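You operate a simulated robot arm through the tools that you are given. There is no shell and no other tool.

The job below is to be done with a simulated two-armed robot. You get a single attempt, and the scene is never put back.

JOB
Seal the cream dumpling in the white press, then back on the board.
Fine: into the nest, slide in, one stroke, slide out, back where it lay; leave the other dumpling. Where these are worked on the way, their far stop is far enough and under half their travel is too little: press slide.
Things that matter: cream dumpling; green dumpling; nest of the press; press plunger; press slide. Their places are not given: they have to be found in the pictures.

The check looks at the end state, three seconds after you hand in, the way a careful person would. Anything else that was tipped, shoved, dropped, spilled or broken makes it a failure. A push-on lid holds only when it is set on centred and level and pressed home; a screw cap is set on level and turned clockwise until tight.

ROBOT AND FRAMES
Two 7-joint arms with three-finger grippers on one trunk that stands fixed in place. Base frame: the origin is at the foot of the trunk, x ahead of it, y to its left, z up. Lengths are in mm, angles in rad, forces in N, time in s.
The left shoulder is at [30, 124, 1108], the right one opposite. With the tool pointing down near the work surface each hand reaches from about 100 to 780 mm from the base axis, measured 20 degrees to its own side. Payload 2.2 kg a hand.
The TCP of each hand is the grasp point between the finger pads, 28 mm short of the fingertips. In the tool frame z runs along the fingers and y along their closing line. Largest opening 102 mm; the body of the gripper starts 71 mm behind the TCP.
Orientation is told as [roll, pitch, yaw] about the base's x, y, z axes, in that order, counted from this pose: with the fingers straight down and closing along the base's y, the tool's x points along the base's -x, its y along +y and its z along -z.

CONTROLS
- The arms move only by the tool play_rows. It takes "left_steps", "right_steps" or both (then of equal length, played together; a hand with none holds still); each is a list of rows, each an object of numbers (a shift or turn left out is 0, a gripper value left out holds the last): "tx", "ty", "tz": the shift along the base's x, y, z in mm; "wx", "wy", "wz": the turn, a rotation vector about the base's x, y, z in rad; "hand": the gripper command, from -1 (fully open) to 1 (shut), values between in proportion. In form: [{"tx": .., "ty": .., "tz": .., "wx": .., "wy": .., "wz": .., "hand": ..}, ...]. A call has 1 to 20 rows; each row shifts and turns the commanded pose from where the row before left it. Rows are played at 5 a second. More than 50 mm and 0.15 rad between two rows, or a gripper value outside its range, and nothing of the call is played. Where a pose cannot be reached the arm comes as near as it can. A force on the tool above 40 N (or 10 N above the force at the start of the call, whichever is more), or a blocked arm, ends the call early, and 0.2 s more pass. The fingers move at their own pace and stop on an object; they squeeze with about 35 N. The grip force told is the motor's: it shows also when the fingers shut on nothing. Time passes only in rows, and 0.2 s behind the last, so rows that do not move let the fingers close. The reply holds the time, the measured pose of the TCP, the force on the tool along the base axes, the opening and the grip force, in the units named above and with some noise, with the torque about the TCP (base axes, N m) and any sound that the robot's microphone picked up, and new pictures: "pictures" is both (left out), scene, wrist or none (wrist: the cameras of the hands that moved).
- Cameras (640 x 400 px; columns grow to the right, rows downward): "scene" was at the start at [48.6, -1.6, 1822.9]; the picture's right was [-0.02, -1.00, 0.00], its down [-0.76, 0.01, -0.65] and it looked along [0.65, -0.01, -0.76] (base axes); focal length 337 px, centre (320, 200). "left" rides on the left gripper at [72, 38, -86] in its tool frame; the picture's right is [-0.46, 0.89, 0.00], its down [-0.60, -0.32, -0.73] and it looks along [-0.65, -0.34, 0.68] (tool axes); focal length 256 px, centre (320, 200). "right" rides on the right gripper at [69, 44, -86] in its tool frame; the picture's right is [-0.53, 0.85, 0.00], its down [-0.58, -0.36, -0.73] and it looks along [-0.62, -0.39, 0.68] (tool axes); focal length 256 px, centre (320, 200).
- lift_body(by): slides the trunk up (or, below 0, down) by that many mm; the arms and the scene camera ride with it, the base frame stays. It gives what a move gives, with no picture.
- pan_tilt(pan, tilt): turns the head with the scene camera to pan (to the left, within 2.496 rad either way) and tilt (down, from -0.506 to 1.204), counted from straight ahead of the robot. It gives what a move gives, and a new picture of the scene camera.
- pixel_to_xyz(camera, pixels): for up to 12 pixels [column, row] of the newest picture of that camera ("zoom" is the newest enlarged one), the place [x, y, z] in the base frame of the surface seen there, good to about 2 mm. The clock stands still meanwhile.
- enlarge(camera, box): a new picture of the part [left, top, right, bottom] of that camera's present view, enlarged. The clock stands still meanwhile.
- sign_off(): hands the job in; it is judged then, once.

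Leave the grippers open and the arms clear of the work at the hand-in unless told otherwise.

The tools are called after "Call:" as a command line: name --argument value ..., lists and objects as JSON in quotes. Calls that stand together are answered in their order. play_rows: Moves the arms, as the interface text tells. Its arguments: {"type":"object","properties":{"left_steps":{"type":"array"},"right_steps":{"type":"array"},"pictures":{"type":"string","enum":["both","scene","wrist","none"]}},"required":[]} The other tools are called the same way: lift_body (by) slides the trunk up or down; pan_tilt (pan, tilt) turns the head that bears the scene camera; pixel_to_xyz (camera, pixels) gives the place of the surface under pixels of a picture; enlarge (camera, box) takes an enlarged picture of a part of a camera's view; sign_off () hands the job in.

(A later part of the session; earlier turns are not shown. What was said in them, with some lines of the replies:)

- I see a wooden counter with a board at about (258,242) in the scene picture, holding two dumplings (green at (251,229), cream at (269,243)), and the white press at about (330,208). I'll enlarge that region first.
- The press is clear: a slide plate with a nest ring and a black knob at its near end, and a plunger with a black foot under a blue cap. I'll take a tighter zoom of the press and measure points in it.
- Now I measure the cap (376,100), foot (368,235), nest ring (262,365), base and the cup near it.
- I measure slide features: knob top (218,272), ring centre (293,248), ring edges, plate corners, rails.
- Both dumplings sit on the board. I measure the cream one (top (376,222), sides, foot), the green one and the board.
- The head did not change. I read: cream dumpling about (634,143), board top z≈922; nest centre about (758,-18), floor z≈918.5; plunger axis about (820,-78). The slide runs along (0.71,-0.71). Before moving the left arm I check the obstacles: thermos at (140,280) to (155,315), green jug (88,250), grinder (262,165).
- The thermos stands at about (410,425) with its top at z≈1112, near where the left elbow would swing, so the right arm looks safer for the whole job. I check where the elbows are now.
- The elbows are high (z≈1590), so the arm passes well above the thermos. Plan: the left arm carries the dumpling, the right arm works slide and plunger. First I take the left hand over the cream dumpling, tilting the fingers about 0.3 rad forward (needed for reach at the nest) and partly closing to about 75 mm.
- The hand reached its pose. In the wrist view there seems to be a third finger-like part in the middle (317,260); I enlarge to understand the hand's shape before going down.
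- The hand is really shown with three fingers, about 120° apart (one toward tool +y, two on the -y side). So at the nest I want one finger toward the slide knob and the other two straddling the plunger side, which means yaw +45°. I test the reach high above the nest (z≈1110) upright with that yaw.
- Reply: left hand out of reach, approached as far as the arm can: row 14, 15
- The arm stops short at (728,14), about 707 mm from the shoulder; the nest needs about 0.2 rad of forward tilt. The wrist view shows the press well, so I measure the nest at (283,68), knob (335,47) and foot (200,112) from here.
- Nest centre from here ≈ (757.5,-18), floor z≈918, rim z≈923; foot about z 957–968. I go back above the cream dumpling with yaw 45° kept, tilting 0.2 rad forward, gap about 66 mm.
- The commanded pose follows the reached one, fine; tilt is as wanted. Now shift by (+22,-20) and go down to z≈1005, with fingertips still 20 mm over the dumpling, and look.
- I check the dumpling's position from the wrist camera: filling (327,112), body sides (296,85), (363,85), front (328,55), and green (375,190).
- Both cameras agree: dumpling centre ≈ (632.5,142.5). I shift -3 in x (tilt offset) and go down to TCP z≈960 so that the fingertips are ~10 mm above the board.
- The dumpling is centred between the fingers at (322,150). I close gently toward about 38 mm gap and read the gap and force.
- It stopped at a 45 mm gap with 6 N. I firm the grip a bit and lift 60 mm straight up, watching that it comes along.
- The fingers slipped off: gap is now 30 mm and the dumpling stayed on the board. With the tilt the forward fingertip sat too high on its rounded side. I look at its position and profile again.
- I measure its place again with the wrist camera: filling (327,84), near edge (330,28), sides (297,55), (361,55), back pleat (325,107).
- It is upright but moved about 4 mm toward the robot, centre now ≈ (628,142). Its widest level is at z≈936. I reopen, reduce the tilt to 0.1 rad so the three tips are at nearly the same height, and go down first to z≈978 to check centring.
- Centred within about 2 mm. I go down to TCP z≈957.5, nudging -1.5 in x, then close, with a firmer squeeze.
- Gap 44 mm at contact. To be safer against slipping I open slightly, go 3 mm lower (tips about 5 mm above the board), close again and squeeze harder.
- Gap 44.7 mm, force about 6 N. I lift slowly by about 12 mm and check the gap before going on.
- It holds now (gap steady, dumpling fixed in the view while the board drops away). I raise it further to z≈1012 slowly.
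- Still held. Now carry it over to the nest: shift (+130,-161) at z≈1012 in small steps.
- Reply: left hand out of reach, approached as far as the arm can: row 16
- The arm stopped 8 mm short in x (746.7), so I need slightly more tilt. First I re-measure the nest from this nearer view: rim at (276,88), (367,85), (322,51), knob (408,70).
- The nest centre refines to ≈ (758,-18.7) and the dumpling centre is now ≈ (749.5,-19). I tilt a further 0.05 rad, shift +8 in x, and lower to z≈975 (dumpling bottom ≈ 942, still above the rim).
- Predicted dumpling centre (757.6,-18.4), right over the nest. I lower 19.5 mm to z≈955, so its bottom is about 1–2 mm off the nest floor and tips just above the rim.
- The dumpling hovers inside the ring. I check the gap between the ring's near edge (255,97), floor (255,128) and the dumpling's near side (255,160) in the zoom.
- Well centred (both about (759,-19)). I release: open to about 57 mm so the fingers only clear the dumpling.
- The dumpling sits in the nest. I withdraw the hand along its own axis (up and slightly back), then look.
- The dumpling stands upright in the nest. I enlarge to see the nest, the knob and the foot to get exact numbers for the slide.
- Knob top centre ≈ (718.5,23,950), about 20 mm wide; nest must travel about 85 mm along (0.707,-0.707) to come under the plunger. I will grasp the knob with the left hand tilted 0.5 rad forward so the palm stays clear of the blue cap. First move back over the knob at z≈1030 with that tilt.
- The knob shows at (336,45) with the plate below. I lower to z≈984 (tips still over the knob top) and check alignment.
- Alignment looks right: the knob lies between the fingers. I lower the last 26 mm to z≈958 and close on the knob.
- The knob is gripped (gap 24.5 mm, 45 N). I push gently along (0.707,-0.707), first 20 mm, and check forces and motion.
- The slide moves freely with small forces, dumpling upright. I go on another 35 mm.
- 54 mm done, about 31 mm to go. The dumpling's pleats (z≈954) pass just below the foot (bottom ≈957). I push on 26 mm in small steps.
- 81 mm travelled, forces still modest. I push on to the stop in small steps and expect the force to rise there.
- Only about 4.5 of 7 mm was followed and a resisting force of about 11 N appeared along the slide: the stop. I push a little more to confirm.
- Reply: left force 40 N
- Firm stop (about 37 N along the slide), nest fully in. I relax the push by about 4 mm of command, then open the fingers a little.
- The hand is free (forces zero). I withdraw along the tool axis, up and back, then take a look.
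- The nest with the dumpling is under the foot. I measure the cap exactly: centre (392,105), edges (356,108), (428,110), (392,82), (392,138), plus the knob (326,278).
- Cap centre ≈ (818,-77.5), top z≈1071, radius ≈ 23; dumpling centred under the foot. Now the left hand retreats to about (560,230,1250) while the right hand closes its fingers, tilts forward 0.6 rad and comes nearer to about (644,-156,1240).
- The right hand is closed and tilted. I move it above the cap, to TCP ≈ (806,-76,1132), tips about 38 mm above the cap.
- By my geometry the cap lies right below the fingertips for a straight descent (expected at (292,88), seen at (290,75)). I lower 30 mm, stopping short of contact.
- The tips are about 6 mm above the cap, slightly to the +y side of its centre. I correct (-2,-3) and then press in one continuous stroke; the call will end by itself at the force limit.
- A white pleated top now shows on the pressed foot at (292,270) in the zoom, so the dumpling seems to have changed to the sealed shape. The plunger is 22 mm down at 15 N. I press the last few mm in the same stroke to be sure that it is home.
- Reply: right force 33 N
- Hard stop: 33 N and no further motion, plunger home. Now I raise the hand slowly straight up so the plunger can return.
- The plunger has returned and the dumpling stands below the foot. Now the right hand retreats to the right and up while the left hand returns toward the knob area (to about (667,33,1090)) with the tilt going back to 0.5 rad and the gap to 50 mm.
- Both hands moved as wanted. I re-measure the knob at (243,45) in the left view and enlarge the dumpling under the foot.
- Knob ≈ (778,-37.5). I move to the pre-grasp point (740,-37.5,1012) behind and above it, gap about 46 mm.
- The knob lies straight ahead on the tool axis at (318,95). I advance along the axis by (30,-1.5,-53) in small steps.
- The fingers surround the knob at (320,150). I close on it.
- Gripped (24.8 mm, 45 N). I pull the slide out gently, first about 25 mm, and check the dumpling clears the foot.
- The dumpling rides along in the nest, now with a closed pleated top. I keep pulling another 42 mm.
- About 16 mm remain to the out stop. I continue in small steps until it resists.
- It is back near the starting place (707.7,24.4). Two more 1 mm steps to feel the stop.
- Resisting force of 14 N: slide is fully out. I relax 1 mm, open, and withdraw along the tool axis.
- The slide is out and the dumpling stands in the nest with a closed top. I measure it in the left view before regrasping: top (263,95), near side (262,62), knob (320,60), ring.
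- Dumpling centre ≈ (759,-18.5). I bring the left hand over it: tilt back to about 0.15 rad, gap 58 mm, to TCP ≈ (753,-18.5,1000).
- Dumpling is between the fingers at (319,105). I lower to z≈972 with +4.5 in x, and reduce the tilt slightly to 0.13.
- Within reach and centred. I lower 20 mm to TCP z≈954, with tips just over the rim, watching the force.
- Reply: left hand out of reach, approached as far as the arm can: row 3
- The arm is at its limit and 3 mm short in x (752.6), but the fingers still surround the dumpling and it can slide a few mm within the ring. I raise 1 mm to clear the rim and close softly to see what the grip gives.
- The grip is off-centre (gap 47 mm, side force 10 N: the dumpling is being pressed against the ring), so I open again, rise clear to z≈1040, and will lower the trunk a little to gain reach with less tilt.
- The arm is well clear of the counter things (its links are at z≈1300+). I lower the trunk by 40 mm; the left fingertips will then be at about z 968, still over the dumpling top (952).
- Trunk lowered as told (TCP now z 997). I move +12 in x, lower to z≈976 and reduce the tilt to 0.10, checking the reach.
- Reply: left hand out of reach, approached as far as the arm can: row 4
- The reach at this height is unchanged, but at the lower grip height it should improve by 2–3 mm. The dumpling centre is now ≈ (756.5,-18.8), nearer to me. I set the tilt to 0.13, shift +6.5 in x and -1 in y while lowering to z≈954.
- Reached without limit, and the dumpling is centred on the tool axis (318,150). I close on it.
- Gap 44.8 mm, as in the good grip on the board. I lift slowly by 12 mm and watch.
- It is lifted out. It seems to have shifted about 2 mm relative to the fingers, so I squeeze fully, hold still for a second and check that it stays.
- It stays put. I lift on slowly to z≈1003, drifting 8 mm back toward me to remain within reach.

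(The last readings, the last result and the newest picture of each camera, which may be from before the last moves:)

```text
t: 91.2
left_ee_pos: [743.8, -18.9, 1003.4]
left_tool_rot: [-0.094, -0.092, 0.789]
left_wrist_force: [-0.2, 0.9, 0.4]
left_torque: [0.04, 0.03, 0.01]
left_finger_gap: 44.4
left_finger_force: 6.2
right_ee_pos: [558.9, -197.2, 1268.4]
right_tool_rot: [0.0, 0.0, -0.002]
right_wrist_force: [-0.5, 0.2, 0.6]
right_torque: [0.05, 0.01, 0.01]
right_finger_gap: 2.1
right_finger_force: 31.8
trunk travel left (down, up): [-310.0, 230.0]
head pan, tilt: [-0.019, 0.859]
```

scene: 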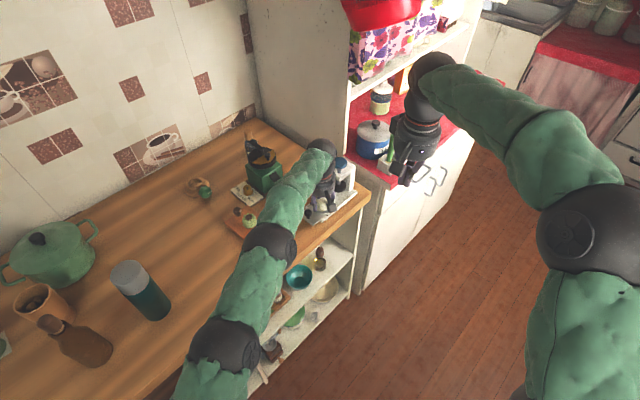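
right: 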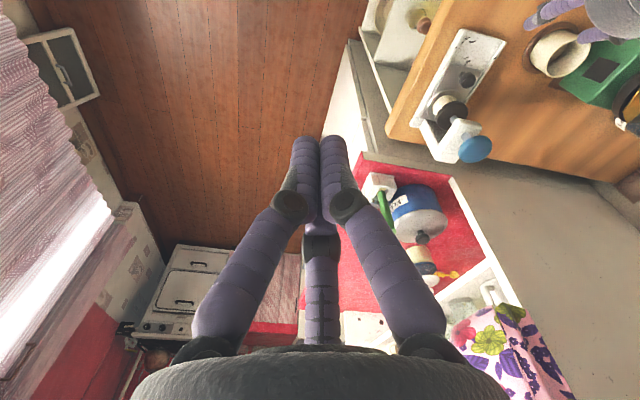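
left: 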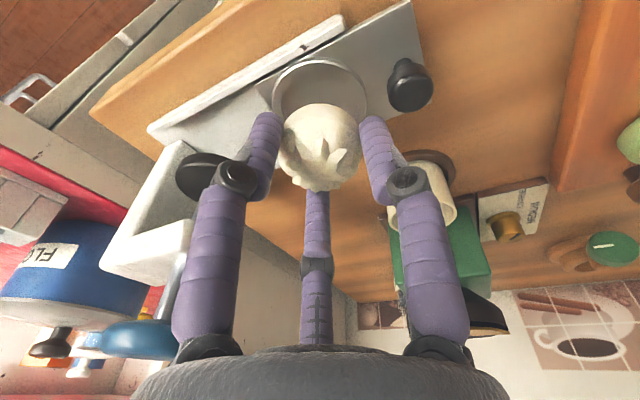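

Still firmly held. I carry it back above the board: shift (-113,+162) at this height in small steps.

Call:
play_rows --left_steps '[{"tx": -3, "ty": 4}, {"tx": -6, "ty": 8}, {"tx": -7, "ty": 10}, {"tx": -7, "ty": 10}, {"tx": -7.5, "ty": 11}, {"tx": -7.5, "ty": 11}, {"tx": -7.5, "ty": 11}, {"tx": -7.5, "ty": 11}, {"tx": -7.5, "ty": 11}, {"tx": -7.5, "ty": 11}, {"tx": -7.5, "ty": 11}, {"tx": -7.5, "ty": 11}, {"tx": -7, "ty": 10}, {"tx": -7, "ty": 10}, {"tx": -6, "ty": 9}, {"tx": -5, "ty": 7}, {"tx": -4, "ty": 6}]'

```text
t: 94.8
left_ee_pos: [631.8, 143.8, 1004.0]
left_tool_rot: [-0.094, -0.089, 0.787]
left_wrist_force: [-0.7, 0.1, 0.2]
left_torque: [0.0, -0.01, 0.02]
left_finger_gap: 44.4
left_finger_force: 5.4
right_ee_pos: [559.3, -197.6, 1267.0]
right_tool_rot: [0.001, -0.001, -0.002]
right_wrist_force: [-0.2, 0.9, -0.2]
right_torque: [0.0, 0.01, 0.02]
right_finger_gap: 2.2
right_finger_force: 32.0
trunk travel left (down, up): [-310.0, 230.0]
head pan, tilt: [-0.019, 0.859]
```

scene: 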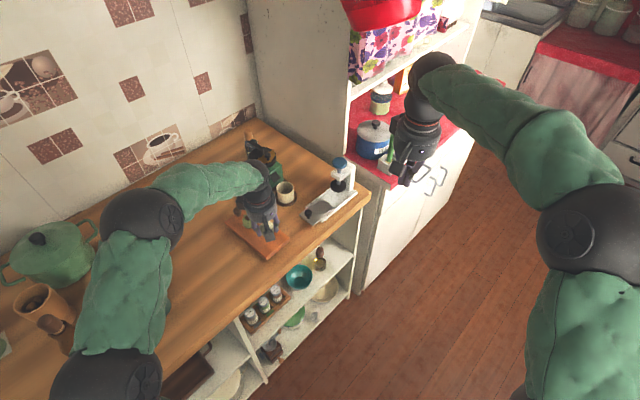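
left: 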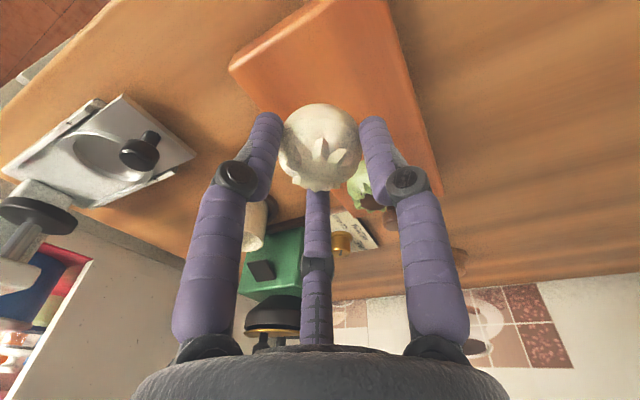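

Held above the board. I measure the dumpling's pose in the hand: pixels (320,108), (320,120), (320,140), (320,185), sides (284,140), (356,140).

Call:
pixel_to_xyz --camera "left" --pixels '[[320, 107], [320, 115], [320, 125], [320, 140], [320, 175], [322, 186], [284, 140], [356, 140], [330, 30], [330, 60]]'

Call:
enlarge --camera "scene" --box '[215, 190, 305, 270]'

```text
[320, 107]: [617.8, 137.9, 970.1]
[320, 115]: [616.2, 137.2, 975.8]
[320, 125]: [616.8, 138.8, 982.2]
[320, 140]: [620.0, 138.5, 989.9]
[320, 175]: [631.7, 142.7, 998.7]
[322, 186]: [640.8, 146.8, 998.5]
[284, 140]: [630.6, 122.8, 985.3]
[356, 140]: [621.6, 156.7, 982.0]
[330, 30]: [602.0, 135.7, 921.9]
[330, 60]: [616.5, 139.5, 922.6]
```

```text
5.00 times, centred on (260, 230) of scene
```

zoom: 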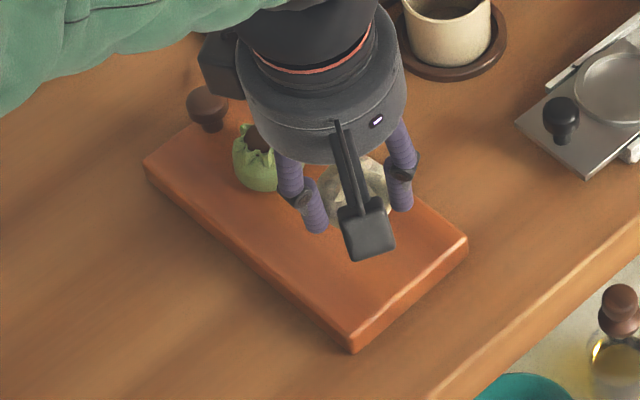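

By the same measure the dumpling is within about 1 mm of where it first lay; its bottom is ≈ z 965.5. I lower 42 mm to put its bottom about 1 mm over the board.

Call:
play_rows --left_steps '[{"tz": -6}, {"tz": -7}, {"tz": -7}, {"tz": -7}, {"tz": -6}, {"tz": -5}, {"tz": -3}, {"tz": -1}, {"tz": 0}]'

Call:
enlarge --camera "left" --box '[220, 60, 440, 220]'

```text
t: 96.8
left_ee_pos: [632.6, 143.5, 961.7]
left_tool_rot: [-0.095, -0.093, 0.792]
left_wrist_force: [1.8, 0.0, 2.5]
left_torque: [-0.03, -0.03, 0.03]
left_finger_gap: 44.2
left_finger_force: 6.1
right_ee_pos: [558.5, -197.5, 1268.8]
right_tool_rot: [0.0, 0.0, -0.001]
right_wrist_force: [0.2, -0.6, 0.4]
right_torque: [-0.01, 0.03, 0.0]
right_finger_gap: 2.1
right_finger_force: 31.5
trunk travel left (down, up): [-310.0, 230.0]
head pan, tilt: [-0.019, 0.859]
```

scene: 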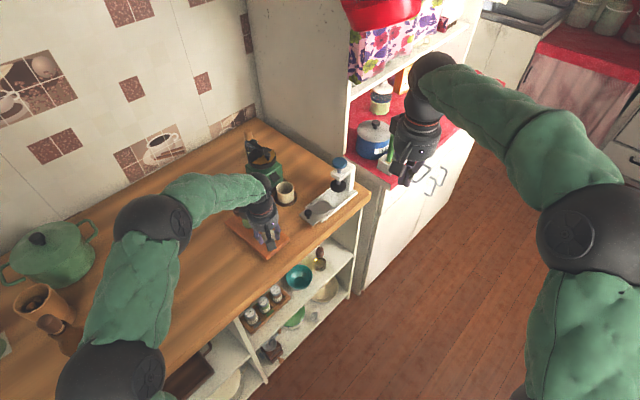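
left: 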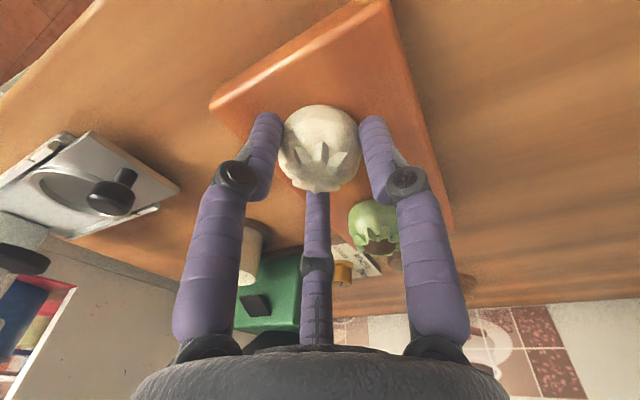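

```text
2.50 times, centred on (330, 140) of left
```

zoom: 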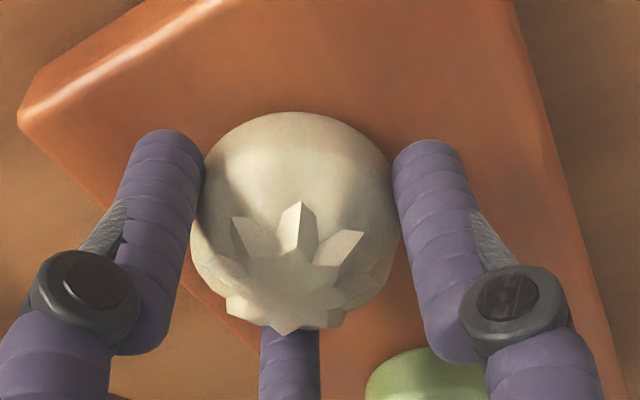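

A light upward force of 2.5 N: it just touches the board. I release by opening to about 60 mm.

Call:
play_rows --left_steps '[{"hand": 0.12}, {"hand": 0.05}, {"hand": -0.05}, {"hand": -0.18}, {"hand": -0.18}]' --pictures "wrist"

Call:
pixel_to_xyz --camera "left" --pixels '[[320, 115], [320, 125], [320, 140], [320, 170], [320, 185], [284, 150], [358, 150]]'

```text
t: 98.0
left_ee_pos: [633.1, 143.3, 961.8]
left_tool_rot: [-0.092, -0.089, 0.79]
left_wrist_force: [0.4, 0.7, 0.4]
left_torque: [0.02, 0.0, 0.0]
left_finger_gap: 59.9
left_finger_force: 0.0
right_ee_pos: [560.4, -197.6, 1268.5]
right_tool_rot: [0.0, 0.0, -0.001]
right_wrist_force: [-0.3, 0.1, -0.6]
right_torque: [-0.03, -0.02, -0.01]
right_finger_gap: 1.9
right_finger_force: 31.3
trunk travel left (down, up): [-310.0, 230.0]
head pan, tilt: [-0.019, 0.859]
```

left: 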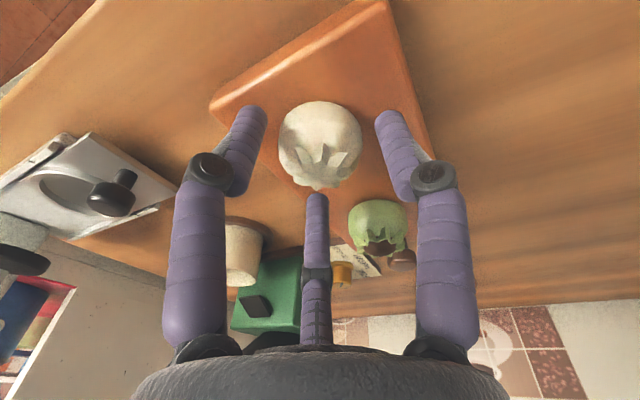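

```text
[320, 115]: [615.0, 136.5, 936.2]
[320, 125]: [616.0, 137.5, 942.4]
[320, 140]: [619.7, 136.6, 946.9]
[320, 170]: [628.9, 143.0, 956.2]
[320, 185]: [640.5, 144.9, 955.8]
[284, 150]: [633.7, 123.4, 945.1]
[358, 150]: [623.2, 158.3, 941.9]
```

The dumpling stands free on the board, near side at (615,136.5) just as at the start. I withdraw along the tool axis, then move the hand up and away to the left.

Call:
play_rows --left_steps '[{"tx": -0.6, "tz": 5}, {"tx": -1, "tz": 8}, {"tx": -1.3, "tz": 10}, {"tx": -2, "tz": 15}, {"tx": -3, "tz": 20}, {"tx": -3, "tz": 20}, {"tx": -5, "ty": 5, "tz": 25, "hand": -1}, {"tx": -8, "ty": 12, "tz": 30}, {"tx": -10, "ty": 15, "tz": 30}, {"tx": -12, "ty": 18, "tz": 30}, {"tx": -12, "ty": 18, "tz": 30}, {"tx": -12, "ty": 18, "tz": 30}]' --right_steps '[{"hand": -1}, {"tx": -5, "ty": -3, "tz": 10}, {"tx": -5, "ty": -3, "tz": 10}, {"tx": -5, "ty": -3, "tz": 10}, {"tz": 5}, {"tz": 5}, {"tz": 5}, {"tz": 5}, {"tz": 5}, {"tz": 5}, {"tz": 5}, {"tz": 5}]'

Call:
enlarge --camera "scene" --box '[205, 130, 385, 275]'

```text
t: 100.6
left_ee_pos: [560.8, 228.3, 1214.2]
left_tool_rot: [-0.093, -0.09, 0.788]
left_wrist_force: [-0.6, -0.2, -0.4]
left_torque: [-0.02, -0.03, 0.0]
left_finger_gap: 102.1
left_finger_force: 0.2
right_ee_pos: [544.0, -205.9, 1339.1]
right_tool_rot: [0.001, -0.002, -0.002]
right_wrist_force: [0.6, 0.0, -0.3]
right_torque: [-0.03, -0.01, -0.01]
right_finger_gap: 102.1
right_finger_force: 0.2
trunk travel left (down, up): [-310.0, 230.0]
head pan, tilt: [-0.019, 0.859]
```

scene: 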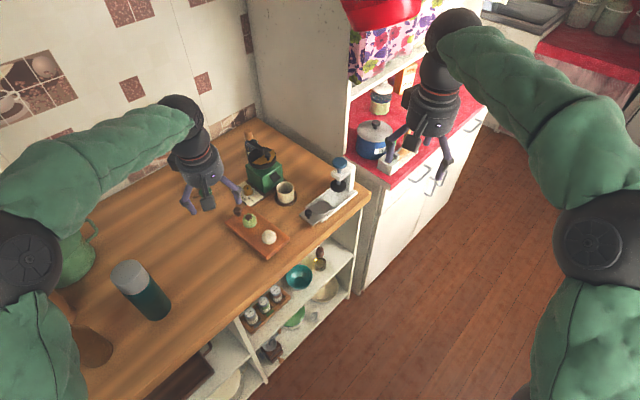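
right: 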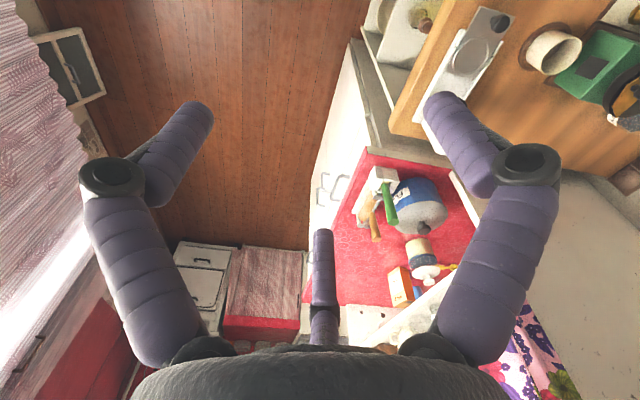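
left: 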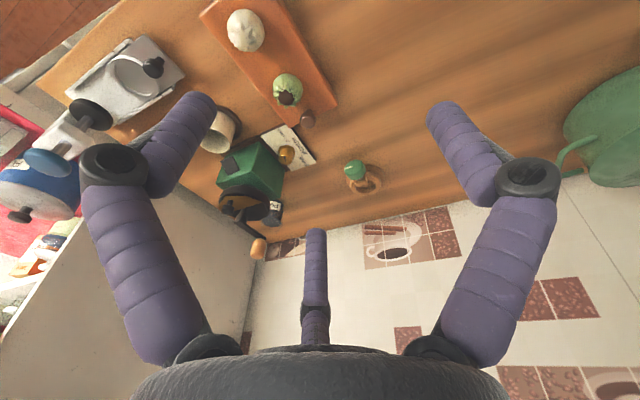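

```text
2.76 times, centred on (295, 202) of scene
```

zoom: 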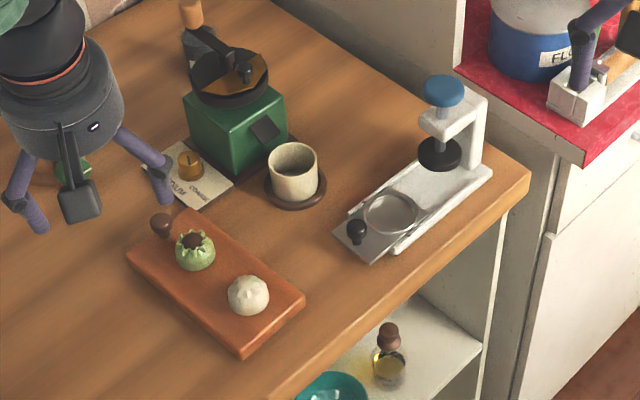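

Everything looks in order: sealed cream dumpling on the board, green one untouched, press slide out, plunger up. I verify positions: cream (248,295), green (195,248), knob (357,228), nest (390,212), cap (443,90).

Call:
pixel_to_xyz --camera "zoom" --pixels '[[248, 292], [248, 312], [230, 297], [268, 297], [195, 242], [357, 228], [390, 212], [443, 88], [162, 222], [296, 150]]'

Call:
enlarge --camera "left" --box '[190, 0, 350, 130]'

```text
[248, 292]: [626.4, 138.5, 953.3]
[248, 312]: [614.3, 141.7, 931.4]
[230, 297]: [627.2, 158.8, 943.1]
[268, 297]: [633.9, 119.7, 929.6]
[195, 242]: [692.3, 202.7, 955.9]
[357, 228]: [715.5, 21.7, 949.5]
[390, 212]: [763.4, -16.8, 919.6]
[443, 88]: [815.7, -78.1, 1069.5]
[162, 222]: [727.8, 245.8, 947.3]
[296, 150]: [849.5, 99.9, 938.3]
```

```text
3.08 times, centred on (270, 65) of left
```

zoom: 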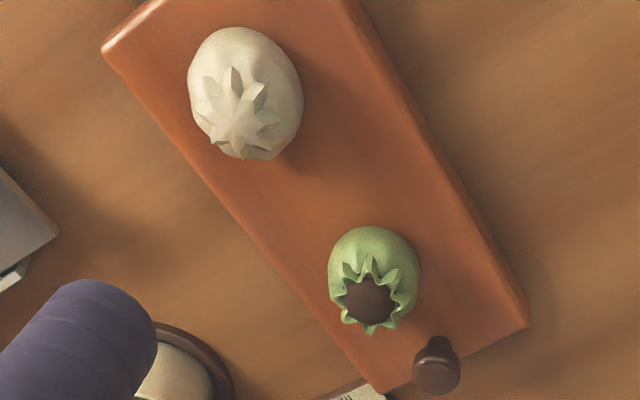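

The cream dumpling is sealed (closed pleats) and upright, within about 3 mm of its first place. The green one has not moved, the slide is out, the plunger is up, both grippers are open and the arms are clear. I hand in.

Call:
sign_off

```text
The job is handed in.
```

The cream dumpling is sealed and back on the board, standing upright within about 3 mm of where it first lay. I have handed the job in; no result came back with the hand-in.

- **Press:** I slid the nest in to its far stop, pressed the plunger once until it would go no further, and slid the nest back out to its starting stop. The plunger came back up by itself.
- **Slips on the way:** The first grip on the board slipped and moved the dumpling about 4 mm. The first grip in the nest sat off-centre, so I let go and took it again. It stayed upright both times.
- **Everything else:** The green dumpling is where it was, and nothing else I could see was moved or knocked over.
- **Robot at the end:** Both grippers are open and the arms are clear. I lowered the trunk 40 mm to reach the nest and left it there.
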